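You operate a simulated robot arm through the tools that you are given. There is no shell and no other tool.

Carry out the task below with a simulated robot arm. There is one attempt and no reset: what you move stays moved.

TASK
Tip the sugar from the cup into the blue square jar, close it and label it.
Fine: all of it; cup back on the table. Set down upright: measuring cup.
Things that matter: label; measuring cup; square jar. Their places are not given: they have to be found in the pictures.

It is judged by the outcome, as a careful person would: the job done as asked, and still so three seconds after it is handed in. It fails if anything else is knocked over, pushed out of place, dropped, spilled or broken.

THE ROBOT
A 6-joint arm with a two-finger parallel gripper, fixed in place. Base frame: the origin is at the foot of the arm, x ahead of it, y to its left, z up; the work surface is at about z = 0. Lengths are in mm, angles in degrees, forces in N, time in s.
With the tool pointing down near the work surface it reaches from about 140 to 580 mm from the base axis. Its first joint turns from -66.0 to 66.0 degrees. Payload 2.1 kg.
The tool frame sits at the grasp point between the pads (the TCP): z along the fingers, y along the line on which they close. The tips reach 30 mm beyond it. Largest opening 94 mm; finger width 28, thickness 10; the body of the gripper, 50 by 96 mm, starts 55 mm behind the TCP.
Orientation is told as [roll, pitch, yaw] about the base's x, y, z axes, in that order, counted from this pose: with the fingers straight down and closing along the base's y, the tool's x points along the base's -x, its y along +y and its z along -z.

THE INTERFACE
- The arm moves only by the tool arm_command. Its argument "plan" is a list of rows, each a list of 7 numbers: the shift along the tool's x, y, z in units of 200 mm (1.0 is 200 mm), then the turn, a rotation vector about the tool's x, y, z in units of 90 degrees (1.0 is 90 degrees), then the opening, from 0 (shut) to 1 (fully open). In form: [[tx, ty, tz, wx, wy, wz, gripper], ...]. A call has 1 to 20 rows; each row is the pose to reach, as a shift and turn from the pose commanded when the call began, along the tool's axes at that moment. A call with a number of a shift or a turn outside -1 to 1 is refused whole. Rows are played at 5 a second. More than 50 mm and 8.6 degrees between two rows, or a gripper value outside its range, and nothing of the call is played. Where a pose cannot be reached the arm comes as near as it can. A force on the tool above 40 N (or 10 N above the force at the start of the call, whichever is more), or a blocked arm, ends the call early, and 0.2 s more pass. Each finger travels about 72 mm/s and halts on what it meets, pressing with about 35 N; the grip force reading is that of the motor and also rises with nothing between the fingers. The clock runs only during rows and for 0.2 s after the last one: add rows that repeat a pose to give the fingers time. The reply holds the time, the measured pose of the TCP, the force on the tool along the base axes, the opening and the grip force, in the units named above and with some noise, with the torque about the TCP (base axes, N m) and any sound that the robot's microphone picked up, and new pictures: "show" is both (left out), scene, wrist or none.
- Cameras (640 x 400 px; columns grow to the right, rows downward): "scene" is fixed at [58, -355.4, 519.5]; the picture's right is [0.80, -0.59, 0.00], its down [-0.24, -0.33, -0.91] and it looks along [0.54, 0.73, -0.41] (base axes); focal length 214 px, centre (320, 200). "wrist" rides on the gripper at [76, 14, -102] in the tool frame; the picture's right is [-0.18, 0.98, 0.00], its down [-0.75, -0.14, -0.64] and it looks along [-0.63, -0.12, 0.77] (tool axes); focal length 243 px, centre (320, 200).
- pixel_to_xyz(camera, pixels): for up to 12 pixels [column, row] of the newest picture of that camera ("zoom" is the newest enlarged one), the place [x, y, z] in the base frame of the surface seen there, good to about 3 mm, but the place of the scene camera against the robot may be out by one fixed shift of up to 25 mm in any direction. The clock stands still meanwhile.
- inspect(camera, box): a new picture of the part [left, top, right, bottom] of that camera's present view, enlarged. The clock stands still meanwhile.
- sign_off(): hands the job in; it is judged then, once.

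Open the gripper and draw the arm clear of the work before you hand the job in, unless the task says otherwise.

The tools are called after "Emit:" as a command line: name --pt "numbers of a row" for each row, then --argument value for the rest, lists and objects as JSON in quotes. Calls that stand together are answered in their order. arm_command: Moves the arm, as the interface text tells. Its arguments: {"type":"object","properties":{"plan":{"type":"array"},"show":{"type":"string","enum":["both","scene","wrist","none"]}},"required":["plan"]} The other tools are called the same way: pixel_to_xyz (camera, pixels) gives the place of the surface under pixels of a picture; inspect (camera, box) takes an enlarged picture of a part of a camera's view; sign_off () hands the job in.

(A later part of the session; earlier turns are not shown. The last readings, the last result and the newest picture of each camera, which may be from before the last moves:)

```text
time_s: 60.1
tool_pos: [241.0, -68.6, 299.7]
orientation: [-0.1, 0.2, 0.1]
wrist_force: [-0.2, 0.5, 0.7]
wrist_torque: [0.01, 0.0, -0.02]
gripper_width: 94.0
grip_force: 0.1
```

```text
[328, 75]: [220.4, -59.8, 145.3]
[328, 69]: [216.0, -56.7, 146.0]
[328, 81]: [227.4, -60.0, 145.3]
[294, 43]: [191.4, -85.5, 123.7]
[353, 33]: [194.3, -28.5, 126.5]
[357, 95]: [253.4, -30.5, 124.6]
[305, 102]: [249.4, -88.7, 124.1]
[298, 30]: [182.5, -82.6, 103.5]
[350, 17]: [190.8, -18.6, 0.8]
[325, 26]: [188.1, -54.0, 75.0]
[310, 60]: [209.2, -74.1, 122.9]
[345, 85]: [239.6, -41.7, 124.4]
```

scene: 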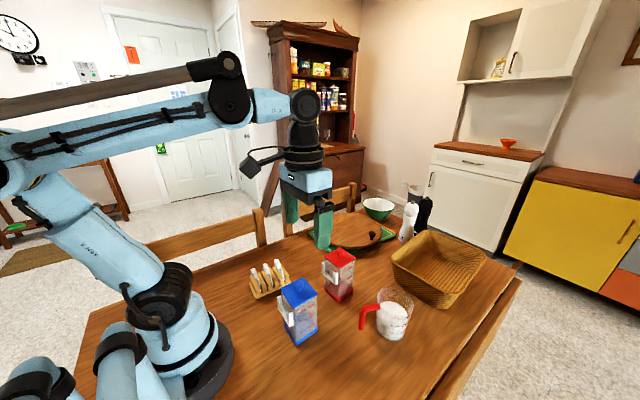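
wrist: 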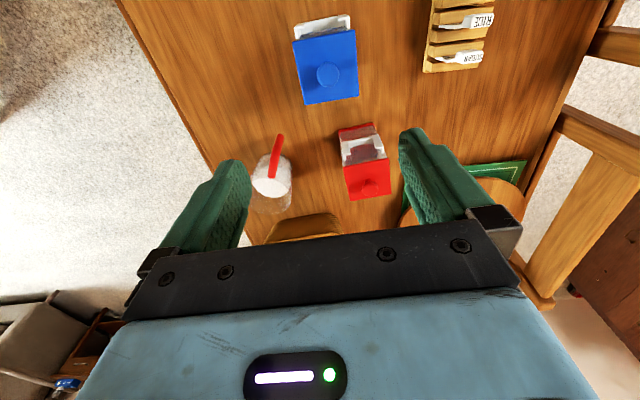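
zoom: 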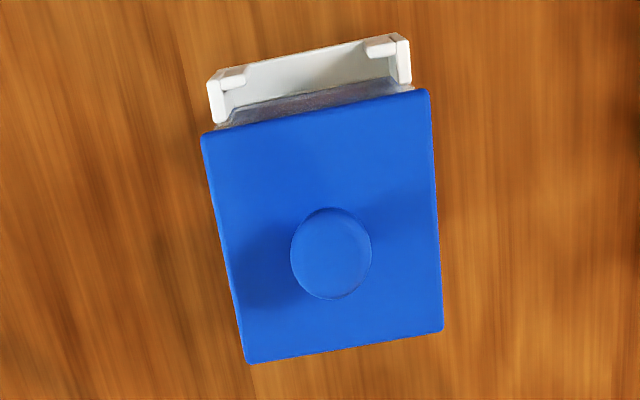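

The lid corners give its centre ≈ (222,−58.5), turned about −3°, lid top z≈124, knob ⌀≈21 mm with top z≈145. I lower over the knob with the fingers half open until the tips are about 3 mm above the lid.

Emit:
arm_command --pt "0.04 0.02 0.1 0 0 0.033 0.6" --pt "0.0965 0.049 0.25 0 0 0.033 0.5" --pt "0.0965 0.049 0.4 0 0 0.033 0.5" --pt "0.0965 0.049 0.54 0 0 0.033 0.5" --pt "0.0965 0.049 0.64 0 0 0.033 0.5" --pt "0.0965 0.049 0.7 0 0 0.033 0.5" --pt "0.0965 0.049 0.71 0 0 0.033 0.5"

```text
time_s: 61.7
tool_pos: [220.9, -61.3, 158.4]
orientation: [-0.2, 0.1, -2.8]
wrist_force: [-0.2, 0.9, -0.5]
wrist_torque: [-0.01, 0.0, -0.02]
gripper_width: 46.9
grip_force: 0.1
```

scene: 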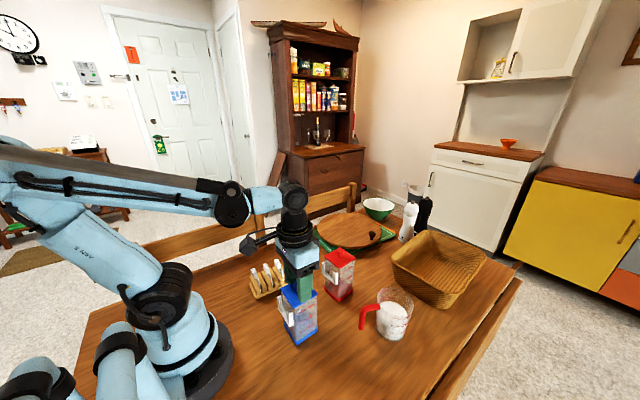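
wrist: 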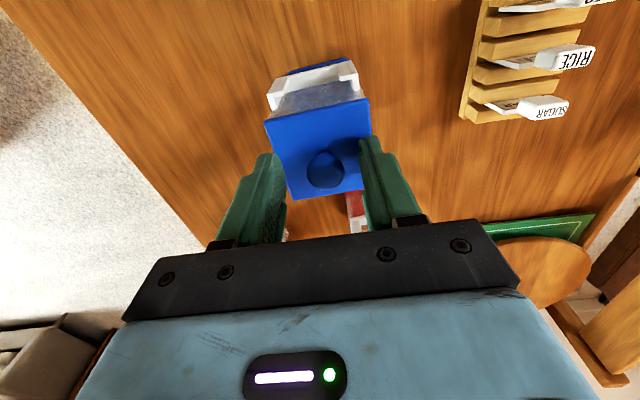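

The knob shows at wrist (325,168) between the pads. I check its exact place before closing.

Emit:
inspect --camera "wrist" --box '[250, 90, 390, 210]'

Emit:
pixel_to_xyz --camera "wrist" --pixels '[[325, 165], [325, 158], [325, 175], [315, 168], [336, 168], [290, 150], [345, 140]]'

```text
3.33 times, centred on (320, 150) of wrist
```

zoom: 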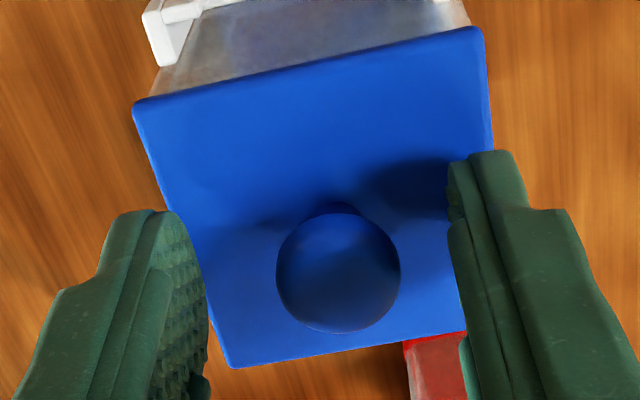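

```text
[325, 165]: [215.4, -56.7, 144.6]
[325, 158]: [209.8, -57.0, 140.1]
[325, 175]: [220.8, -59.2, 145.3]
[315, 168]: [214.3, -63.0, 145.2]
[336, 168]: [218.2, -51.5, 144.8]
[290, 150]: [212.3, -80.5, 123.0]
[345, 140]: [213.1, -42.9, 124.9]
```

The knob centre is about 2.5 mm to the +y side of the TCP. I shift by that, go 2 mm lower and close on the knob.

Emit:
arm_command --pt "0 0.0125 0.01 0 0 0 0.5" --pt "0 0.0125 0.01 0 0 0 0.3" --pt "0 0.0125 0.01 0 0 0 0.15" --pt "0 0.0125 0.01 0 0 0 0.0" --pt "0 0.0125 0.01 0 0 0 0.0"

```text
time_s: 62.9
tool_pos: [221.9, -58.4, 155.5]
orientation: [-0.2, 0.1, -2.8]
wrist_force: [1.3, 0.2, -0.1]
wrist_torque: [0.0, -0.02, 0.03]
gripper_width: 16.7
grip_force: 34.6
heard: snap
```

scene: 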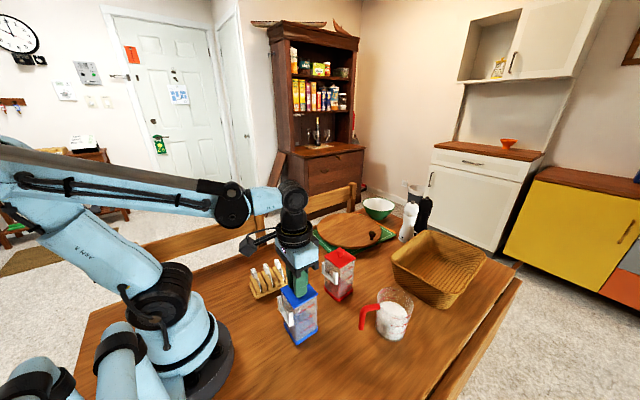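
wrist: 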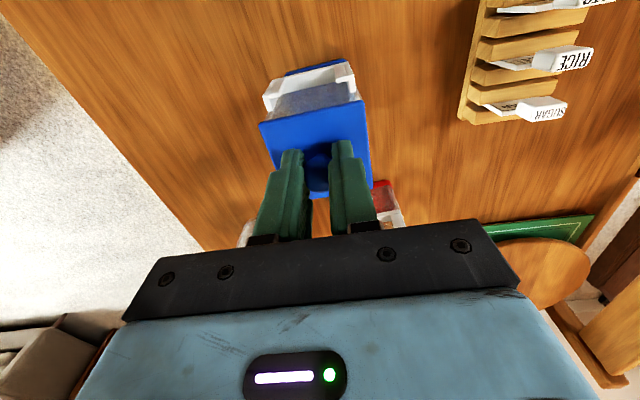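

Gripped (width 16.7, 34.6 N) and a "snap" was heard. I look closely at the lid and jar to see what it was.

Emit:
inspect --camera "scene" --box '[270, 230, 350, 350]'

Emit:
inspect --camera "wrist" --box '[240, 50, 400, 220]'

```text
3.33 times, centred on (310, 290) of scene
```

zoom: 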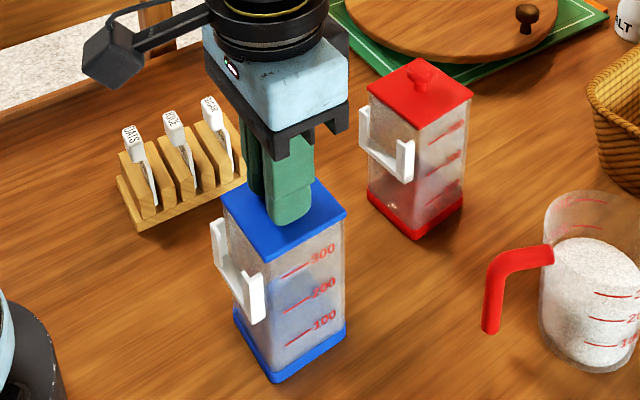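

```text
2.35 times, centred on (320, 135) of wrist
```

zoom: 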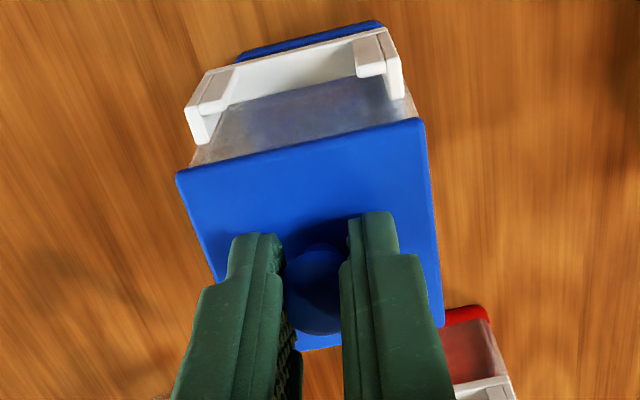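

The lid sits normally with the knob held. I lift slowly, watching the force and whether the lid comes off the jar.

Emit:
arm_command --pt "0 0 -0.015 0 0 0 0" --pt "0 0 -0.03 0 0 0 0" --pt "0 0 -0.05 0 0 0 0" --pt "0 0 -0.075 0 0 0 0" --pt "0 0 -0.1 0 0 0 0"

```text
time_s: 64.1
tool_pos: [221.5, -58.7, 175.3]
orientation: [-0.2, 0.1, -2.8]
wrist_force: [0.8, 0.8, -1.3]
wrist_torque: [0.0, 0.02, -0.03]
gripper_width: 16.5
grip_force: 35.1
```

scene: 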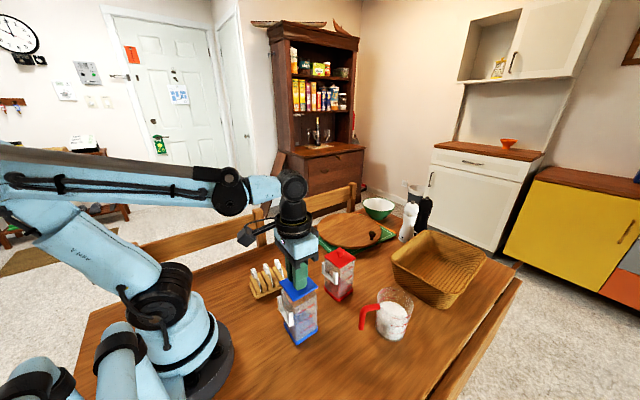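
wrist: 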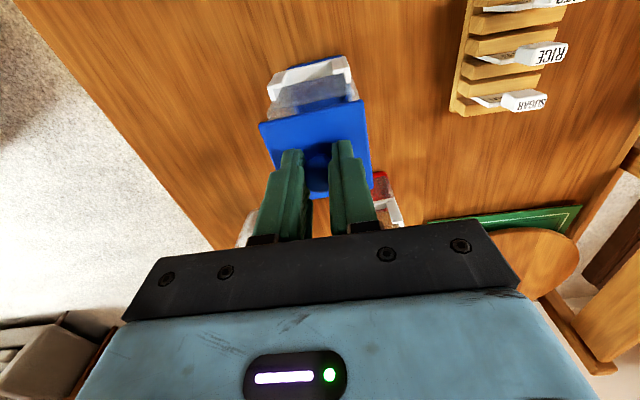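

Force changed only by ~1 N. I zoom to see whether only the lid came up.

Emit:
inspect --camera "scene" --box '[270, 250, 340, 350]'

```text
4.00 times, centred on (305, 300) of scene
```

zoom: 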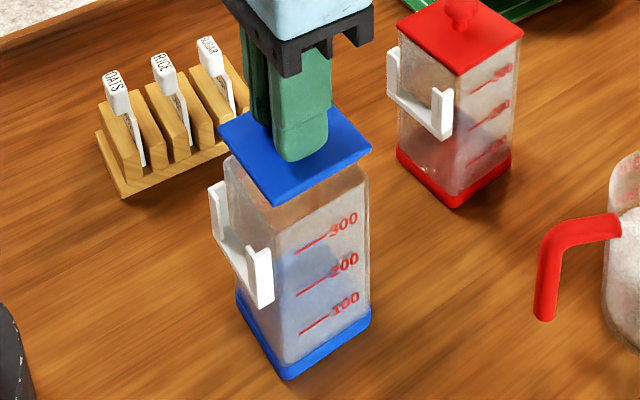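

The lid is off cleanly (flat plate). I'll look for a free spot for it, checking table points left of the red jar and the mat's edge in the wrist view.

Emit:
pixel_to_xyz --camera "wrist" --pixels '[[420, 150], [440, 170], [430, 222], [580, 208], [460, 112], [545, 95], [400, 180], [500, 160], [225, 150], [180, 100]]'

Emit:
pixel_to_xyz --camera "scene" --pixels '[[310, 245], [320, 262], [308, 265], [340, 300], [325, 300], [350, 345], [300, 372], [252, 330], [400, 275], [440, 307]]'

```text
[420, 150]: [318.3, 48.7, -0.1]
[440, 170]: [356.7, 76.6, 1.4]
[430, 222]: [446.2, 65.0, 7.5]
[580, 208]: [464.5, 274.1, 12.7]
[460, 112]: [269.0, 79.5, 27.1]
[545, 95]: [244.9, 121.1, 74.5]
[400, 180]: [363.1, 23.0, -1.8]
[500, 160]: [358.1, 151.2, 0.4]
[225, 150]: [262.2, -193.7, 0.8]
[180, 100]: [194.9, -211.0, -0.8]
```

```text
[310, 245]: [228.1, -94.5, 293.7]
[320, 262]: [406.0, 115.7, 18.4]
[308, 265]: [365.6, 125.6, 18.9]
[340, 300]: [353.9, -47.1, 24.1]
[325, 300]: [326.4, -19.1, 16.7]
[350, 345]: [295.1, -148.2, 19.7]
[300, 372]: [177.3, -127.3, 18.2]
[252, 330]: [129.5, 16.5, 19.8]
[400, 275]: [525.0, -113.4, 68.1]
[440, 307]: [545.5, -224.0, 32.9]
```

The area around (345, 90) is free table. I raise the lid to z≈250, carry it there and lower to about 70 mm.

Emit:
arm_command --pt "0 0 -0.18 0 0 0 0" --pt "0 0 -0.37 0 0 0 0" --pt "-0.116 0.155 -0.37 0 0 0 0" --pt "-0.232 0.31 -0.37 0 0 0 0" --pt "-0.348 0.464 -0.37 0 0 0 0" --pt "-0.464 0.618 -0.37 0 0 0 0" --pt "-0.58 0.773 -0.37 0 0 0 0" --pt "-0.58 0.773 -0.2 0 0 0 0" --pt "-0.58 0.773 0 0 0 0 0" --pt "-0.58 0.773 0.2 0 0 0 0" --pt "-0.58 0.773 0.4 0 0 0 0" --pt "-0.58 0.773 0.52 0 0 0 0" --pt "-0.58 0.773 0.52 0 0 0 0"

```text
time_s: 66.9
tool_pos: [344.6, 90.9, 71.4]
orientation: [-0.1, 0.1, -2.8]
wrist_force: [-0.4, 0.6, -0.5]
wrist_torque: [0.01, 0.0, -0.01]
gripper_width: 18.4
grip_force: 35.0
```

scene: 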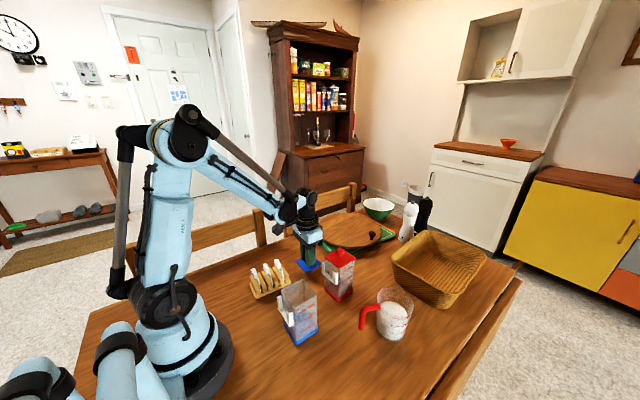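
wrist: 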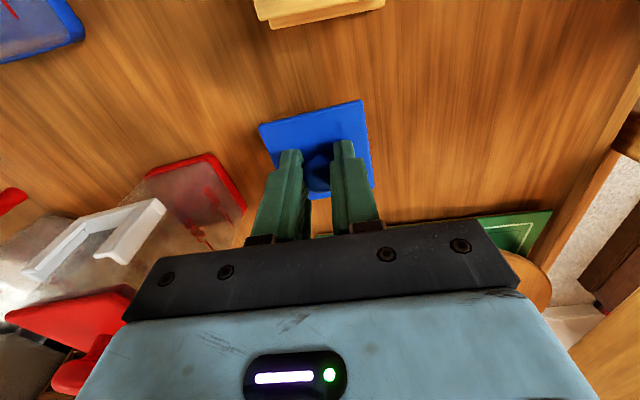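

The lid is held level over a free place (wrist (315,150)). The width rose to 18.4, so the knob slid a bit; I lower promptly in small steps and watch for contact.

Emit:
arm_command --pt "0 0 0.05 0 0 0 0" --pt "0 0 0.09 0 0 0 0" --pt "0 0 0.11 0 0 0 0" --pt "0 0 0.12 0 0 0 0"

```text
time_s: 67.9
tool_pos: [343.7, 90.5, 46.5]
orientation: [-0.2, 0.1, -2.8]
wrist_force: [-0.3, 0.4, -0.1]
wrist_torque: [0.01, 0.0, -0.03]
gripper_width: 17.9
grip_force: 34.4
```

scene: 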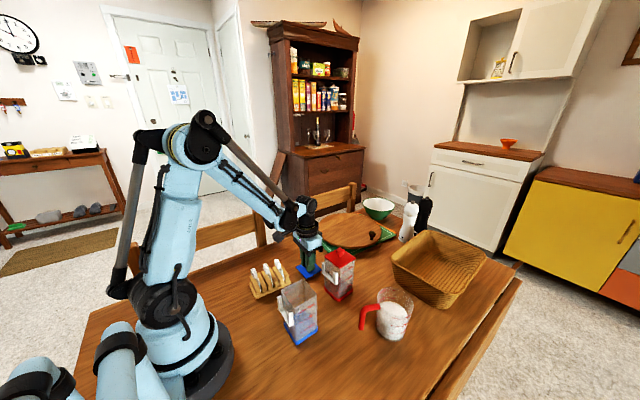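
wrist: 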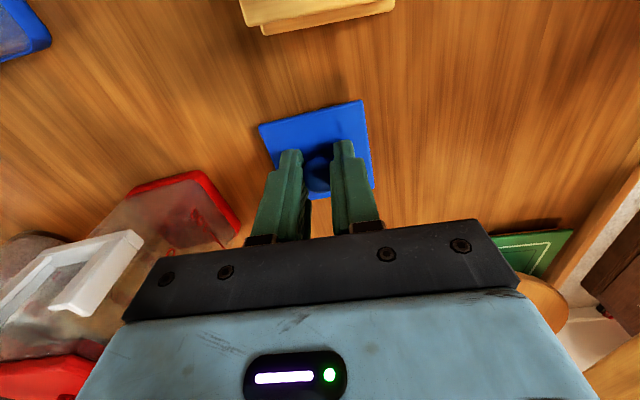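

I measure the lid's top height here to know the remaining gap.

Emit:
pixel_to_xyz --camera "wrist" --pixels '[[290, 135], [340, 120], [300, 125], [355, 110], [320, 170], [266, 129], [361, 102], [250, 110]]'

Emit:
inspect --camera "scene" --box '[285, 235, 335, 290]'

```text
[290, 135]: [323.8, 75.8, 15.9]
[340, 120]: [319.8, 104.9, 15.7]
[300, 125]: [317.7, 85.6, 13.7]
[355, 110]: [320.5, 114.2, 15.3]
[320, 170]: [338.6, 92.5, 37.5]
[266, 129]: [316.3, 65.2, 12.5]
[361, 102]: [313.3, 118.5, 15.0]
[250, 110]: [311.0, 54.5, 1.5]
```

```text
7.27 times, centred on (310, 262) of scene
```

zoom: 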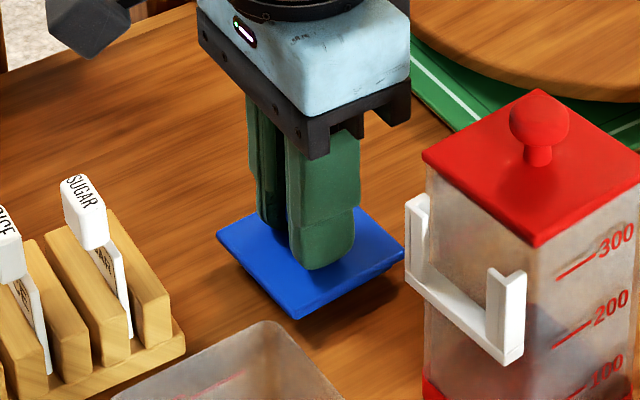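

Lid top is at z≈15, so there is roughly 6–9 mm to go. I lower in 1.5 mm steps.

Emit:
arm_command --pt "0 0 0.01 0 0 0 0" --pt "0 0 0.02 0 0 0 0" --pt "0 0 0.027 0 0 0 0" --show "none"

```text
time_s: 68.7
tool_pos: [343.6, 91.9, 43.0]
orientation: [-0.2, 0.3, -2.8]
wrist_force: [-3.0, 1.5, 35.8]
wrist_torque: [0.03, 0.01, 0.01]
gripper_width: 18.5
grip_force: 34.5
```

Contact (35.8 N up) at z≈43 — the lid has a plug below and now stands on the table. I ease up 2 mm and open the fingers.

Emit:
arm_command --pt "0 0 -0.01 0 0 0 0" --pt "0 0 -0.01 0 0 0 0.15" --pt "0 0 -0.01 0 0 0 0.3" --pt "0 0 -0.01 0 0 0 0.5" --pt "0 0 -0.01 0 0 0 0.5"

```text
time_s: 69.9
tool_pos: [344.0, 90.7, 43.8]
orientation: [-0.2, 0.1, -2.8]
wrist_force: [0.0, -0.8, 0.5]
wrist_torque: [0.01, 0.0, -0.01]
gripper_width: 47.0
grip_force: 0.0
```

scene: 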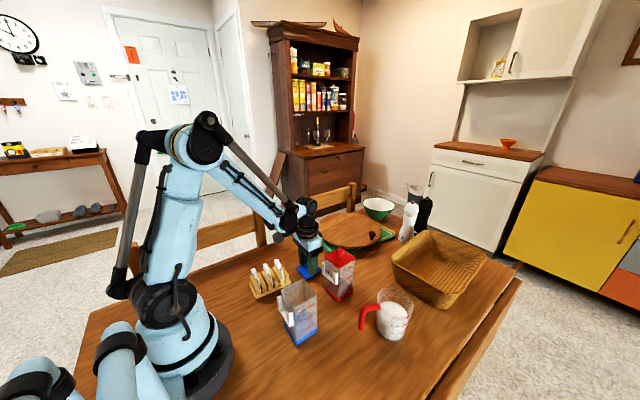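
wrist: 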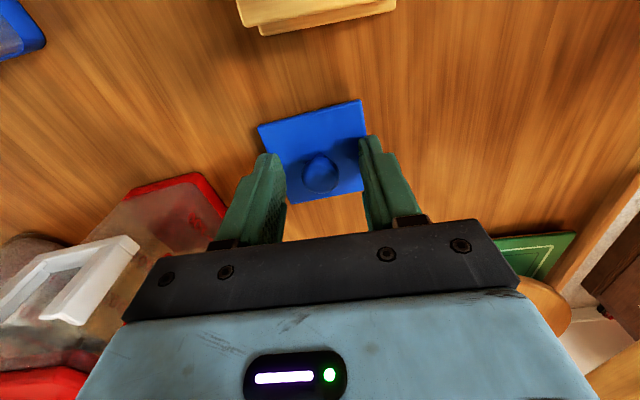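

The lid stands on the table at about (344,91). I rise straight up to get clear and view it and the open jar from above.

Emit:
arm_command --pt "0 0 -0.1 0 0 0 0.55" --pt "0 0 -0.3 0 0 0 0.7" --pt "0 0 -0.5 0 0 0 1" --pt "0 0 -0.7 0 0 0 1" --pt "0 0 -0.9 0 0 0 1" --pt "0 0 -1.0 0 0 0 1"

```text
time_s: 71.3
tool_pos: [343.7, 89.5, 244.5]
orientation: [-0.3, 0.1, -2.8]
wrist_force: [0.0, 1.1, -0.6]
wrist_torque: [0.02, -0.02, -0.02]
gripper_width: 94.0
grip_force: 0.1
```

scene: 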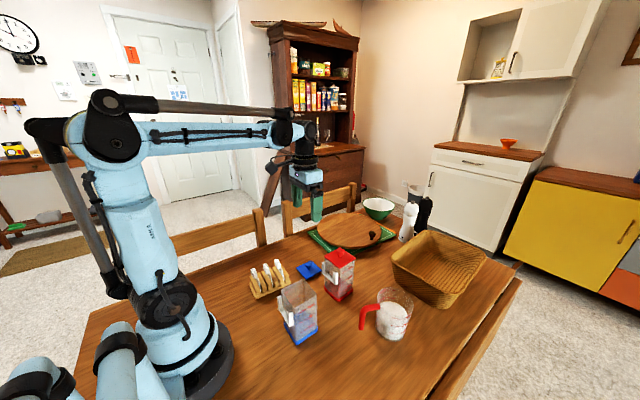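
wrist: 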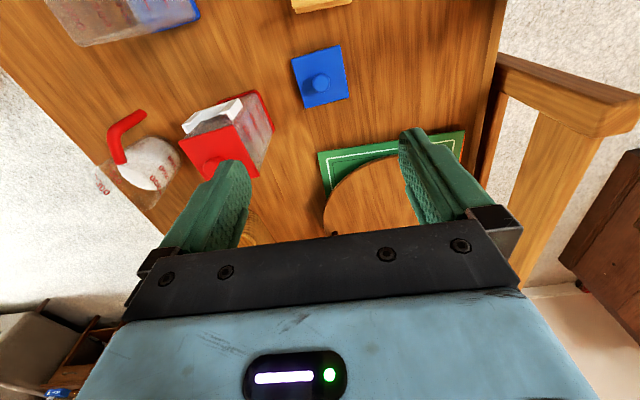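

The lid rests safely at wrist (320,77). I record its corner/knob places, and inspect the open jar and the cup from the scene camera.

Emit:
pixel_to_xyz --camera "wrist" --pixels '[[293, 60], [338, 48], [346, 95], [304, 106], [320, 80], [320, 86]]'

Emit:
inspect --camera "scene" --box '[265, 255, 345, 355]'

Emit:
inspect --camera "wrist" --box '[80, 80, 260, 200]'

```text
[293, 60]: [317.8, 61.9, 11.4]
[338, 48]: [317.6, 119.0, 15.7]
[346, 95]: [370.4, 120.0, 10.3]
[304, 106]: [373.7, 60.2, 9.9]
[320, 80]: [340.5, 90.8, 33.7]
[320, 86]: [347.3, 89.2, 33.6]
```

```text
4.00 times, centred on (305, 305) of scene
```

zoom: 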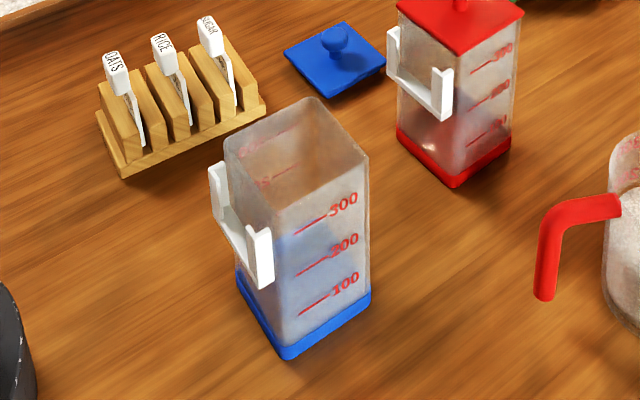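

```text
3.33 times, centred on (170, 140) of wrist
```

zoom: 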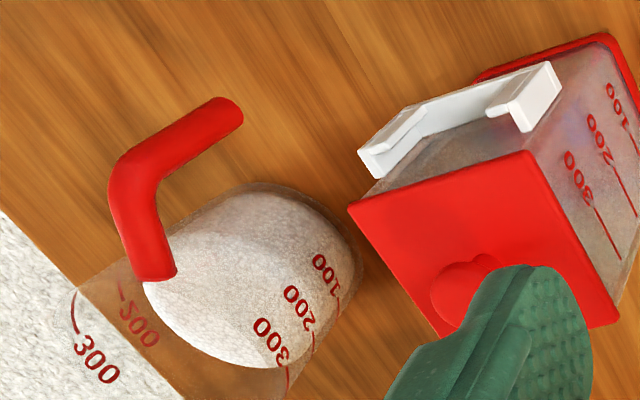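

The jar is open and empty, and the lid stands free. Now I go over to the cup for precise measuring, first part of the way.

Emit:
arm_command --pt "0 0 -0.15 0 0 0 1" --pt "-0.02 -0.19 -0.28 0 0 0 1" --pt "-0.04 -0.38 -0.28 0 0 0 1" --pt "-0.06 -0.57 -0.28 0 0 0 1" --pt "-0.08 -0.76 -0.28 0 0 0 1" --pt "-0.1 -0.95 -0.28 0 0 0 1" --show "none"

```text
time_s: 72.7
tool_pos: [357.2, -100.2, 301.9]
orientation: [-0.2, 0.1, -2.7]
wrist_force: [-0.1, 0.2, 0.2]
wrist_torque: [-0.02, 0.01, 0.01]
gripper_width: 93.9
grip_force: 0.1
```

Now to about (340,−175,300) for the view of the cup.

Emit:
arm_command --pt "0.04 -0.18 0 0 0 0 1" --pt "0.08 -0.37 0 0 0 0 1" --pt "0.08 -0.37 0 0 0 0 1"

```text
time_s: 73.5
tool_pos: [337.4, -171.7, 301.4]
orientation: [-0.2, 0.1, -2.8]
wrist_force: [-1.3, 0.6, 0.0]
wrist_torque: [-0.01, 0.01, 0.01]
gripper_width: 93.9
grip_force: 0.0
```

scene: 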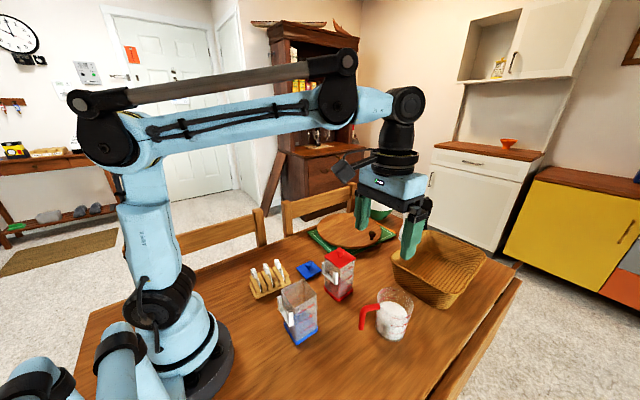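
wrist: 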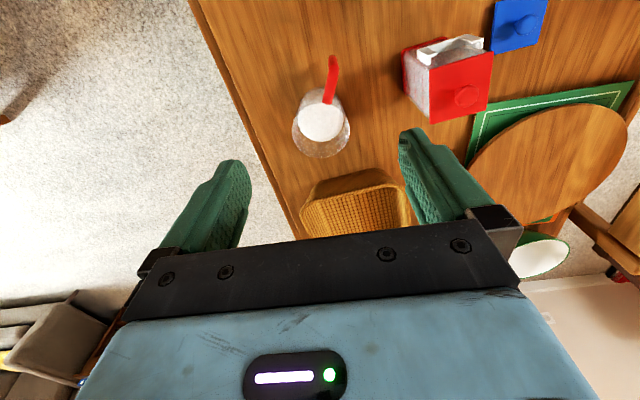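

The cup is at wrist (322,120), handle (330,75). I enlarge and measure handle and sugar points.

Emit:
inspect --camera "wrist" --box '[280, 45, 370, 165]'

Emit:
pixel_to_xyz --camera "wrist" --pixels '[[333, 58], [333, 65], [333, 72], [332, 78], [330, 85], [328, 92], [327, 99], [320, 120], [305, 115], [338, 122], [320, 138], [322, 106]]'

Emit:
pixel_to_xyz --camera "wrist" --pixels '[[293, 130], [300, 148], [320, 157], [340, 150], [349, 130], [346, 112], [293, 125], [330, 55], [328, 75], [337, 75]]'

```text
3.33 times, centred on (325, 105) of wrist
```

zoom: 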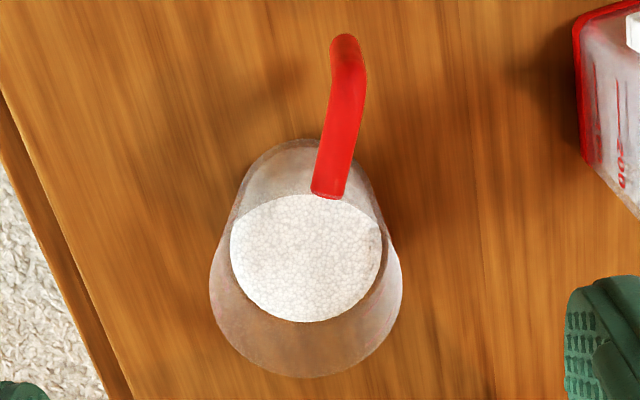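

```text
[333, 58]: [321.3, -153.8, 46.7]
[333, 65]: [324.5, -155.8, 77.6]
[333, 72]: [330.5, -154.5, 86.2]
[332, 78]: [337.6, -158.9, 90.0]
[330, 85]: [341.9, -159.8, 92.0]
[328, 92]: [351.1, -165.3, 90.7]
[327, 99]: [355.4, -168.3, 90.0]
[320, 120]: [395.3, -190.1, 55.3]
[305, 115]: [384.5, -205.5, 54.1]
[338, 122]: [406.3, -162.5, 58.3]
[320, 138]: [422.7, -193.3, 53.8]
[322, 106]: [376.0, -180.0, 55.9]
```

```text
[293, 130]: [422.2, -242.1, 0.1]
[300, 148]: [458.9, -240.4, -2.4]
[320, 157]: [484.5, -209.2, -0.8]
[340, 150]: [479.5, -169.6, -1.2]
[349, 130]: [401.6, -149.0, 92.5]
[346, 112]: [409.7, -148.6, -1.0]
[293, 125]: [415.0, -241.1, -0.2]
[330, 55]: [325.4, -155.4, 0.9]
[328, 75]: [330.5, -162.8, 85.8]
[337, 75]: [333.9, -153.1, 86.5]
```

Cup readings: rim z≈93 (⌀≈79, centre ≈(395,−186)), sugar level z≈55, handle bar along ≈156.5° from the cup with its top at z≈91. I go to a pre-grip point behind the handle with yaw −23.5°, fingers open.

Emit:
arm_command --pt "0.043 0.031 0.12 0 0 0.06 1" --pt "0.087 0.062 0.24 0 0 0.12 1" --pt "0.13 0.094 0.36 0 0 0.18 1" --pt "0.173 0.125 0.48 0 0 0.23 1" --pt "0.173 0.125 0.48 0 0 0.23 1" --show "none"

```text
time_s: 74.7
tool_pos: [302.3, -145.9, 205.9]
orientation: [-0.3, 0.2, -23.6]
wrist_force: [-0.7, 0.5, 0.1]
wrist_torque: [0.0, 0.02, 0.01]
gripper_width: 93.9
grip_force: 0.2
```

Now I lean the tool by 20° towards the cup and look.

Emit:
arm_command --pt "0 0 0 0 -0.08 0 1" --pt "0 0 0 0 -0.16 0 1" --pt "0 0 0 0 -0.222 0 1" --pt "0 0 0 0 -0.222 0 1"

```text
time_s: 75.7
tool_pos: [303.3, -145.5, 204.3]
orientation: [-0.2, -20.0, -23.4]
wrist_force: [0.5, -0.2, -0.3]
wrist_torque: [0.02, -0.01, -0.01]
gripper_width: 94.1
grip_force: 0.2
```

scene: 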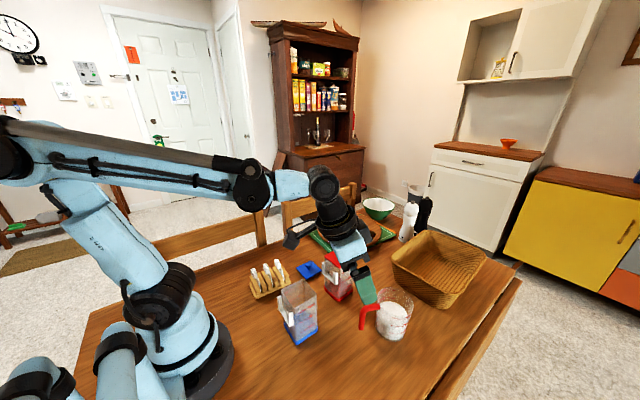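
wrist: 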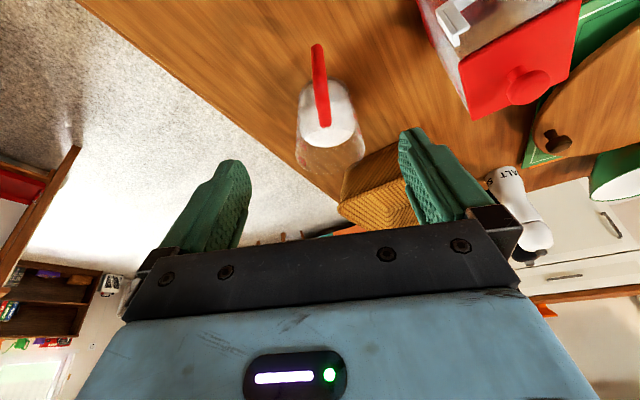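

The handle is now at wrist (320,85) between the pads' lines. I measure it from this nearer view.

Emit:
inspect --camera "wrist" --box '[270, 30, 380, 180]'

Emit:
pixel_to_xyz --camera "wrist" --pixels '[[315, 50], [316, 57], [318, 65], [319, 75], [320, 85], [321, 95], [323, 105], [324, 115], [324, 123], [335, 130], [314, 85], [326, 85]]'

```text
2.67 times, centred on (325, 105) of wrist
```

zoom: 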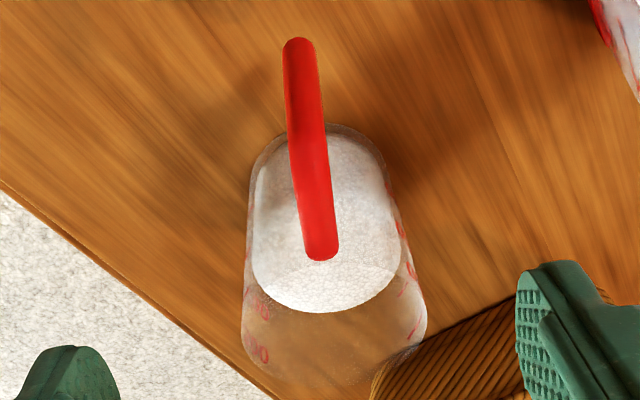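

```text
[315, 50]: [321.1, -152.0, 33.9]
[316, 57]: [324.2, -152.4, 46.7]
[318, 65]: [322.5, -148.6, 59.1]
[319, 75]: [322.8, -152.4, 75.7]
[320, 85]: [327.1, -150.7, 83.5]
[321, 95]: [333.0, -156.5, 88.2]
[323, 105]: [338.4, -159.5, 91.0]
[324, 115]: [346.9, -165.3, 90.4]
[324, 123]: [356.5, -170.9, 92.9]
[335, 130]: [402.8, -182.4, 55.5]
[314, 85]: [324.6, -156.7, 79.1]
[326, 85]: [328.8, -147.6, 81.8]
```

The handle bar line fits yaw ≈ −26° through (335,−158). I first correct the yaw by −2.6° about the vertical.

Emit:
arm_command --pt "0 0 0 0.0099 0 0.0271 1" --pt "0 0 0 0.0099 0 0.0271 1" --show "none"

```text
time_s: 76.3
tool_pos: [302.4, -145.4, 205.4]
orientation: [-0.3, -20.0, -26.0]
wrist_force: [-0.2, 0.0, 0.4]
wrist_torque: [0.0, 0.02, -0.02]
gripper_width: 94.1
grip_force: 0.1
```

Yaw is −26°. I advance most of the way along the tool axis (about 90 of 129 mm) and check the alignment.

Emit:
arm_command --pt "0.025 0.0085 0.1 0 0 0 1" --pt "0.0495 0.017 0.2 0 0 0 1" --pt "0.0495 0.017 0.33 0 0 0 1" --pt "0.0495 0.017 0.45 0 0 0 1" --pt "0.0495 0.017 0.45 0 0 0 1"

```text
time_s: 77.5
tool_pos: [323.1, -151.3, 117.5]
orientation: [-0.3, -19.8, -25.9]
wrist_force: [-0.1, -0.6, 0.0]
wrist_torque: [-0.02, -0.01, 0.05]
gripper_width: 94.2
grip_force: 0.1
```

scene: 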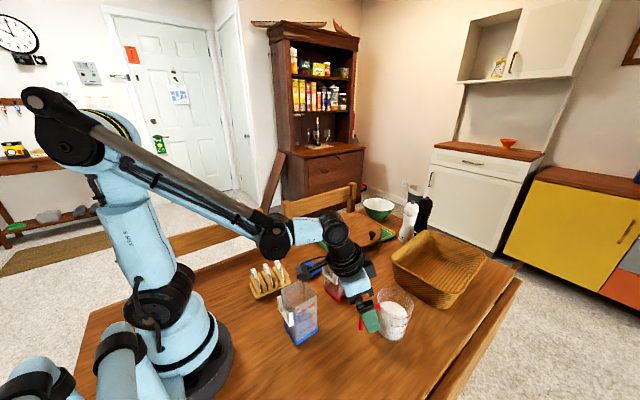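
wrist: 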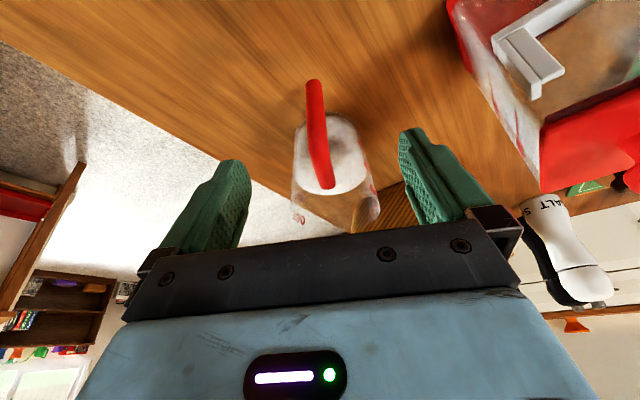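

The handle is nicely central at wrist (318,135). The camera housing seems to pass near the blue jar in the scene view (308,268), so I check the clearance.

Emit:
inspect --camera "scene" --box '[270, 230, 400, 350]'

Emit:
pixel_to_xyz --camera "scene" --pixels '[[303, 262], [308, 270], [313, 262], [316, 287], [300, 283], [282, 297], [300, 305], [318, 300]]'

Emit:
pixel_to_xyz --camera "wrist" --pixels '[[313, 90], [315, 110], [317, 130], [319, 150], [322, 170], [326, 184], [309, 130], [327, 130], [375, 195], [296, 190]]'

```text
3.33 times, centred on (335, 290) of scene
```

zoom: 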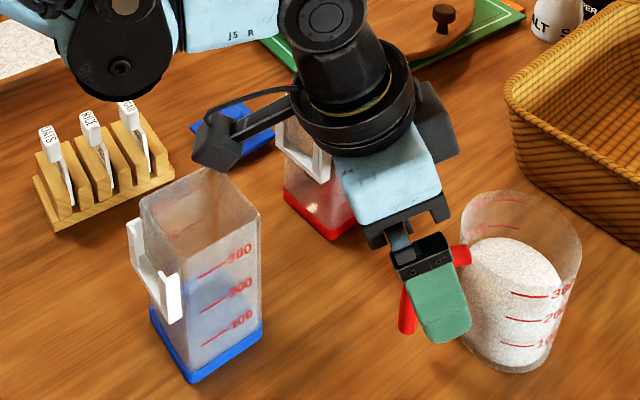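

```text
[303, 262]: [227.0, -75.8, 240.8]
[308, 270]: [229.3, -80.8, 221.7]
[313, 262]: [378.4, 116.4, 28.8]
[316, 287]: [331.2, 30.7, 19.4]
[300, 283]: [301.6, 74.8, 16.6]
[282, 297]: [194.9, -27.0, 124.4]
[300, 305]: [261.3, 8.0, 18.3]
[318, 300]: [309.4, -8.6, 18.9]
```

```text
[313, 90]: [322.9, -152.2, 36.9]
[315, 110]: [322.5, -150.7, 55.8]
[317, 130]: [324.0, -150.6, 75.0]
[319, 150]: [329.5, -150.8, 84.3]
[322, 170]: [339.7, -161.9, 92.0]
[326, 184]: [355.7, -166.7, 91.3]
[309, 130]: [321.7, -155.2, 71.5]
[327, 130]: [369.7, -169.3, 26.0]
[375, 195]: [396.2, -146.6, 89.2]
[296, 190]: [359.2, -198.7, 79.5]
```

Clearance above the jar is ample (camera housing bottom ≈ z 200 now, 37 mm more to go down), and the handle is centred within 2 mm. I advance the last 39 mm.

Emit:
arm_command --pt "0 0 0.08 0 0 0 1" --pt "0 0 0.15 0 0 0 1" --pt "0 0 0.196 0 0 0 1" --pt "0 0 0.196 0 0 0 1"

```text
time_s: 78.5
tool_pos: [334.4, -159.9, 80.5]
orientation: [-0.3, -19.9, -26.0]
wrist_force: [0.1, 0.4, -0.4]
wrist_torque: [0.02, -0.03, -0.01]
gripper_width: 94.3
grip_force: 0.0
```

scene: 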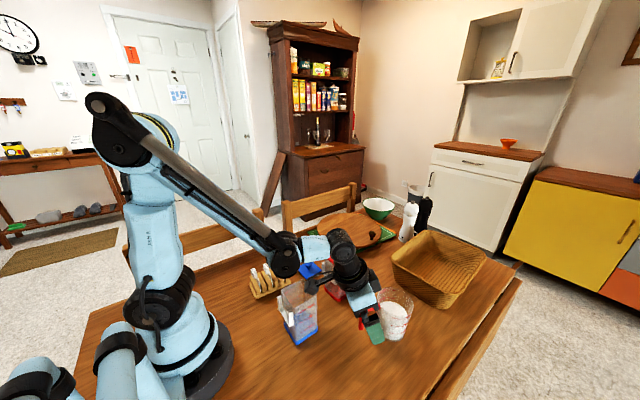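
wrist: 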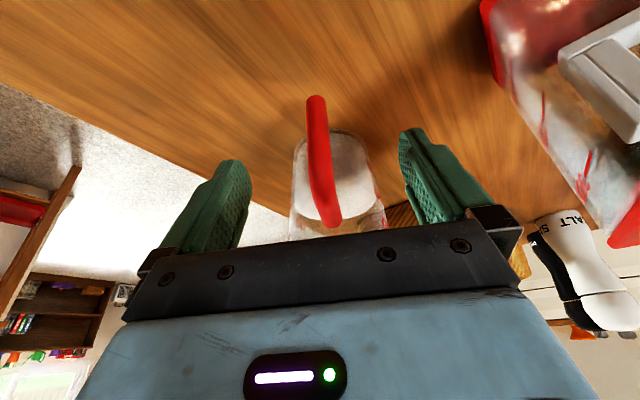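

Handle sits between the pads (bar at wrist (320–328,100–225)). I close the fingers on it gently.

Emit:
arm_command --pt "0 0 0 0 0 0 0.7" --pt "0 0 0 0 0 0 0.45" --pt "0 0 0 0 0 0 0.25" --pt "0 0 0 0 0 0 0.1" --pt "0 0 0 0 0 0 0" --pt "0 0 0 0 0 0 0"

```text
time_s: 79.9
tool_pos: [334.5, -158.6, 80.7]
orientation: [-0.3, -19.8, -26.0]
wrist_force: [0.8, -0.2, 0.4]
wrist_torque: [-0.01, -0.01, 0.06]
gripper_width: 16.4
grip_force: 35.0
```

scene: 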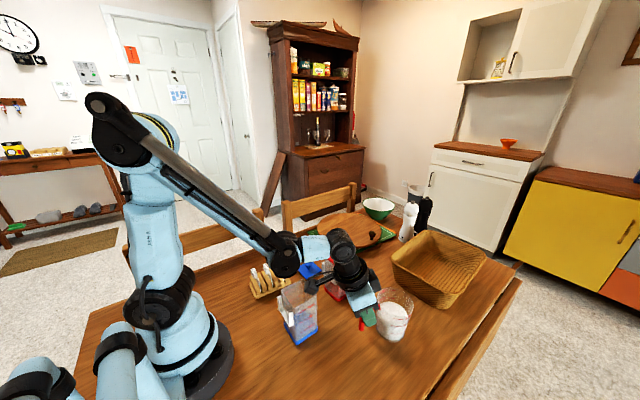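
wrist: 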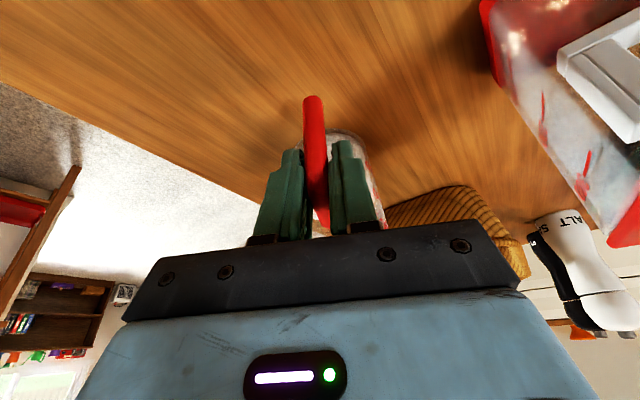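

Gripped at width 16.4 with 35 N. I lift vertically by 10 mm slowly and check whether the cup stays level.

Emit:
arm_command --pt "-0.0034 0 -0.0094 0 0 0 0" --pt "-0.0068 0 -0.0188 0 0 0 0" --pt "-0.0103 0 -0.0282 0 0 0 0" --pt "-0.0137 0 -0.0376 0 0 0 0" --pt "-0.0171 0 -0.047 0 0 0 0" --pt "-0.0171 0 -0.047 0 0 0 0"

Emit:
inspect --camera "scene" --box '[340, 265, 430, 350]'

```text
time_s: 81.3
tool_pos: [334.3, -158.8, 89.3]
orientation: [-0.3, -19.9, -26.0]
wrist_force: [-0.1, 0.1, -3.1]
wrist_torque: [0.06, 0.11, -0.02]
gripper_width: 16.3
grip_force: 35.1
```

scene: 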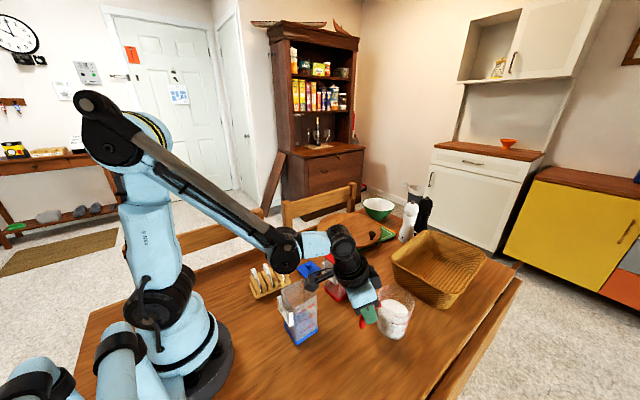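
wrist: 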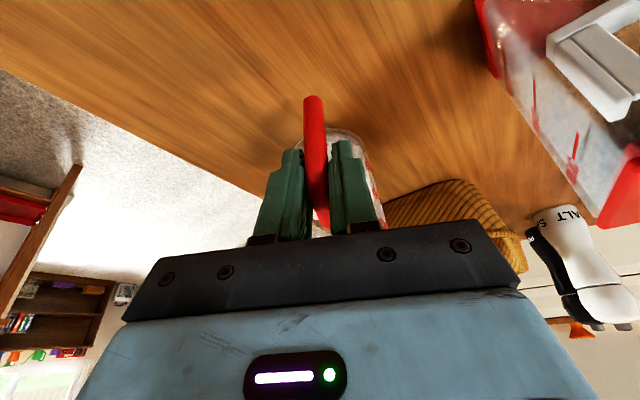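

```text
4.71 times, centred on (385, 308) of scene
```

zoom: 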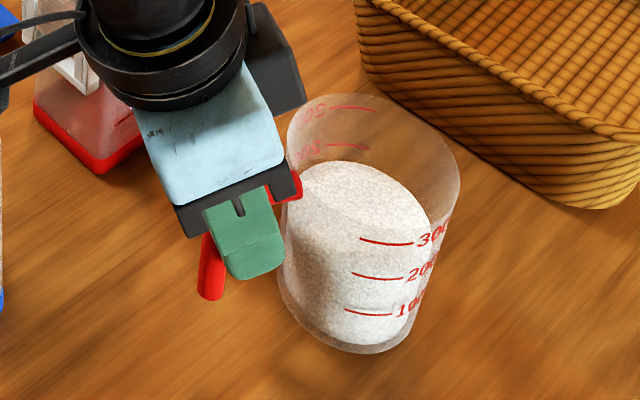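

It carries about 3 N. I lift another 20 mm and compare force, torque and the cup's attitude.

Emit:
arm_command --pt "-0.0068 0 -0.0188 0 0 0 0" --pt "-0.0137 0 -0.0376 0 0 0 0" --pt "-0.0205 0 -0.0564 0 0 0 0" --pt "-0.0274 0 -0.0752 0 0 0 0" --pt "-0.0342 0 -0.094 0 0 0 0" --pt "-0.0342 0 -0.094 0 0 0 0"

Emit:
inspect --camera "scene" --box '[340, 250, 430, 350]'

```text
time_s: 82.7
tool_pos: [334.5, -158.9, 109.1]
orientation: [-0.2, -20.0, -26.0]
wrist_force: [0.4, 0.1, -2.5]
wrist_torque: [0.06, 0.12, 0.01]
gripper_width: 16.4
grip_force: 35.1
```

scene: 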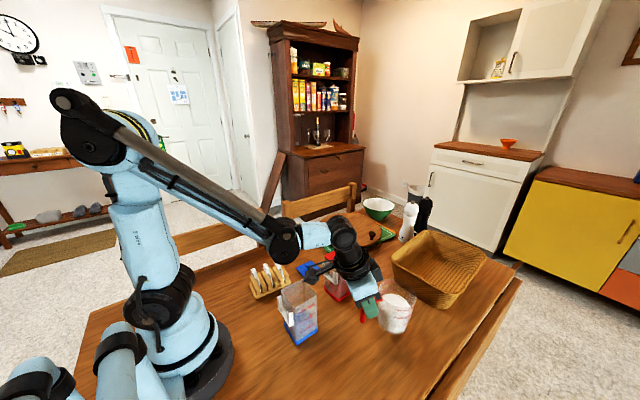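
wrist: 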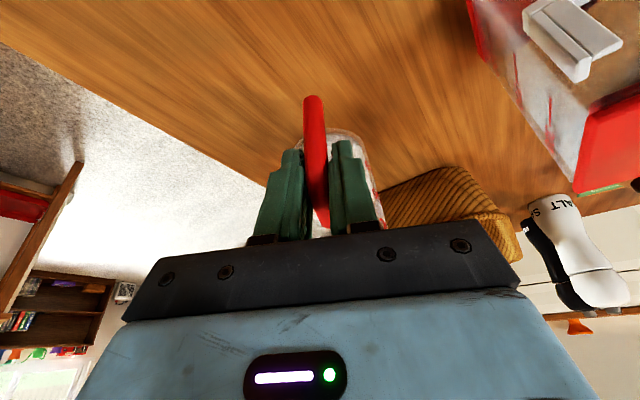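

```text
4.00 times, centred on (385, 300) of scene
```

zoom: 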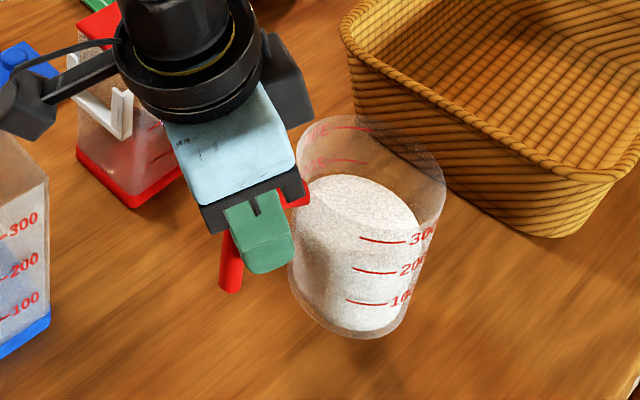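

The cup hangs level and steady (≈2.8 N, 0.13 N·m). I lift it straight up, moderately, to z≈290.

Emit:
arm_command --pt "-0.03 0 -0.082 0 0 0 0" --pt "-0.07 0 -0.19 0 0 0 0" --pt "-0.115 0 -0.315 0 0 0 0" --pt "-0.16 0 -0.44 0 0 0 0" --pt "-0.205 0 -0.565 0 0 0 0" --pt "-0.25 0 -0.69 0 0 0 0" --pt "-0.285 0 -0.783 0 0 0 0" --pt "-0.31 0 -0.852 0 0 0 0" --pt "-0.31 0 -0.852 0 0 0 0"

```text
time_s: 84.7
tool_pos: [334.8, -158.8, 290.0]
orientation: [-0.3, -19.9, -26.0]
wrist_force: [0.1, -0.3, -2.4]
wrist_torque: [0.05, 0.15, 0.0]
gripper_width: 16.3
grip_force: 34.7
```

scene: 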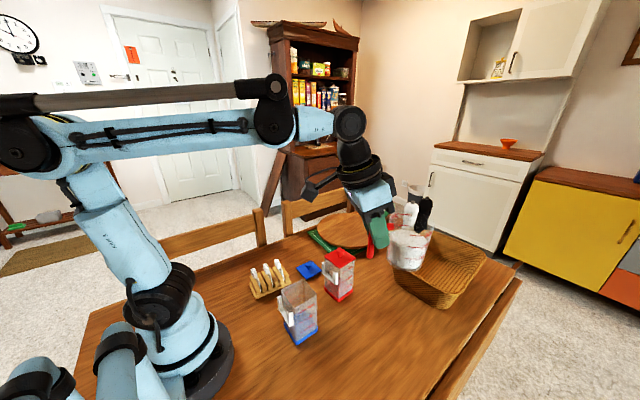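
wrist: 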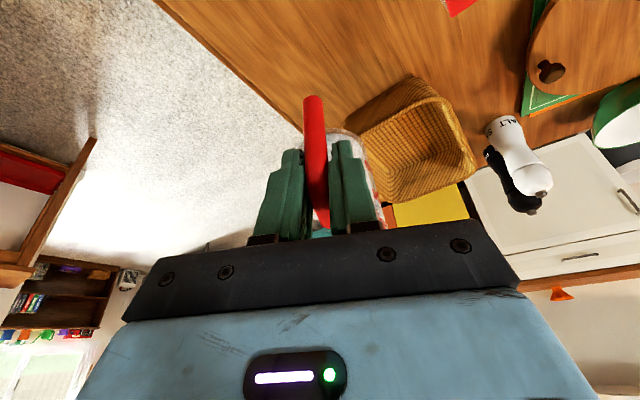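

The cup is held well. I pre-tilt it by 20° (tool becomes vertical; the sugar is 38 mm below the rim, so it stays in) so that the long yaw turn is easily within reach.

Emit:
arm_command --pt "0 0 0 0 0.045 0 0" --pt "0 0 0 0 0.09 0 0" --pt "0 0 0 0 0.135 0 0" --pt "0 0 0 0 0.18 0 0" --pt "0 0 0 0 0.222 0 0" --pt "0 0 0 0 0.222 0 0"

Emit:
inspect --camera "scene" --box '[340, 180, 460, 290]'

```text
time_s: 86.1
tool_pos: [335.0, -158.9, 291.4]
orientation: [-0.4, 0.0, -26.1]
wrist_force: [0.8, -0.9, -1.9]
wrist_torque: [0.06, 0.07, 0.05]
gripper_width: 16.3
grip_force: 35.1
```

scene: 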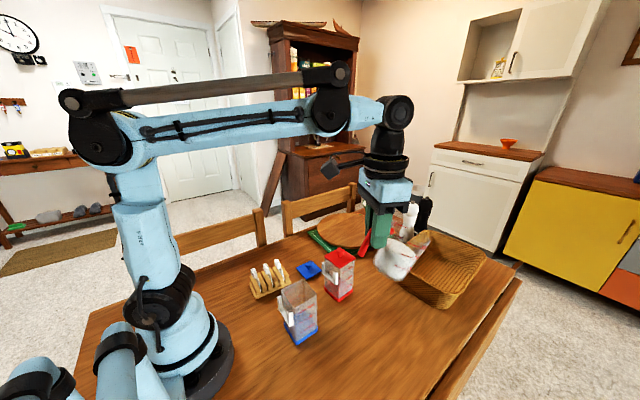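
wrist: 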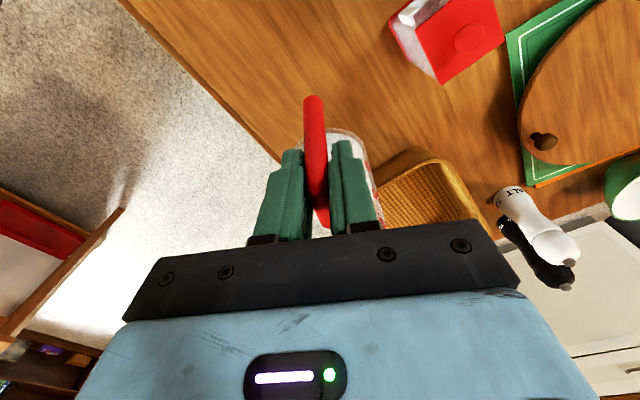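

```text
3.64 times, centred on (400, 235) of scene
```

zoom: 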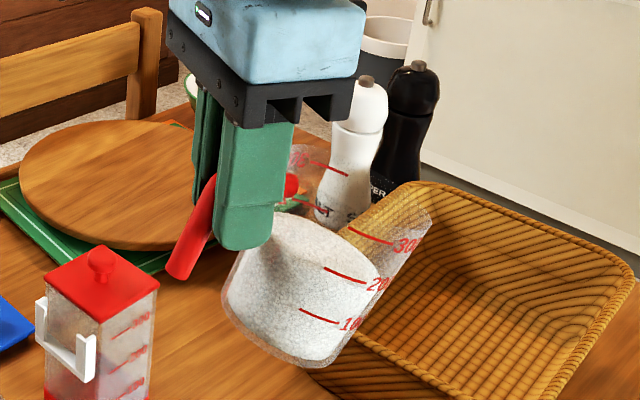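

The cup is tilted ~20° with the sugar still well inside. Now I yaw the first 73° at this height while drawing the TCP in to about (285,−150).

Emit:
arm_command --pt "0.024 -0.007 0 0 0 -0.08 0" --pt "0.049 -0.014 0 0 0 -0.16 0" --pt "0.073 -0.021 0 0 0 -0.24 0" --pt "0.098 -0.028 0 0 0 -0.32 0" --pt "0.122 -0.035 0 0 0 -0.4 0" --pt "0.146 -0.041 0 0 0 -0.48 0" --pt "0.171 -0.048 0 0 0 -0.56 0" --pt "0.195 -0.055 0 0 0 -0.64 0" --pt "0.22 -0.062 0 0 0 -0.72 0" --pt "0.244 -0.069 0 0 0 -0.8 0" --pt "0.244 -0.069 0 0 0 -0.8 0" --show "scene"

```text
time_s: 88.5
tool_pos: [286.0, -148.3, 292.0]
orientation: [0.0, 0.3, 46.0]
wrist_force: [0.0, 0.7, -2.2]
wrist_torque: [-0.07, 0.06, 0.0]
gripper_width: 16.4
grip_force: 34.8
```

scene: 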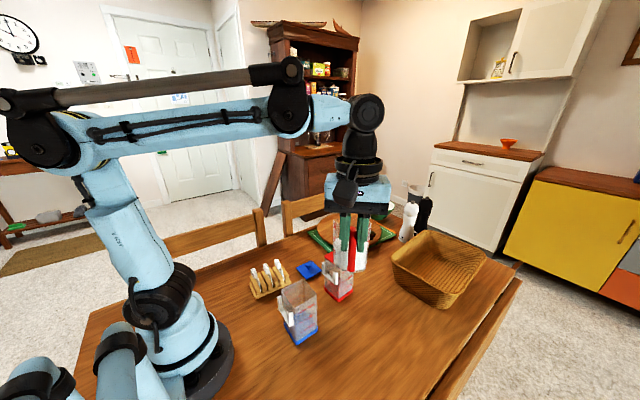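

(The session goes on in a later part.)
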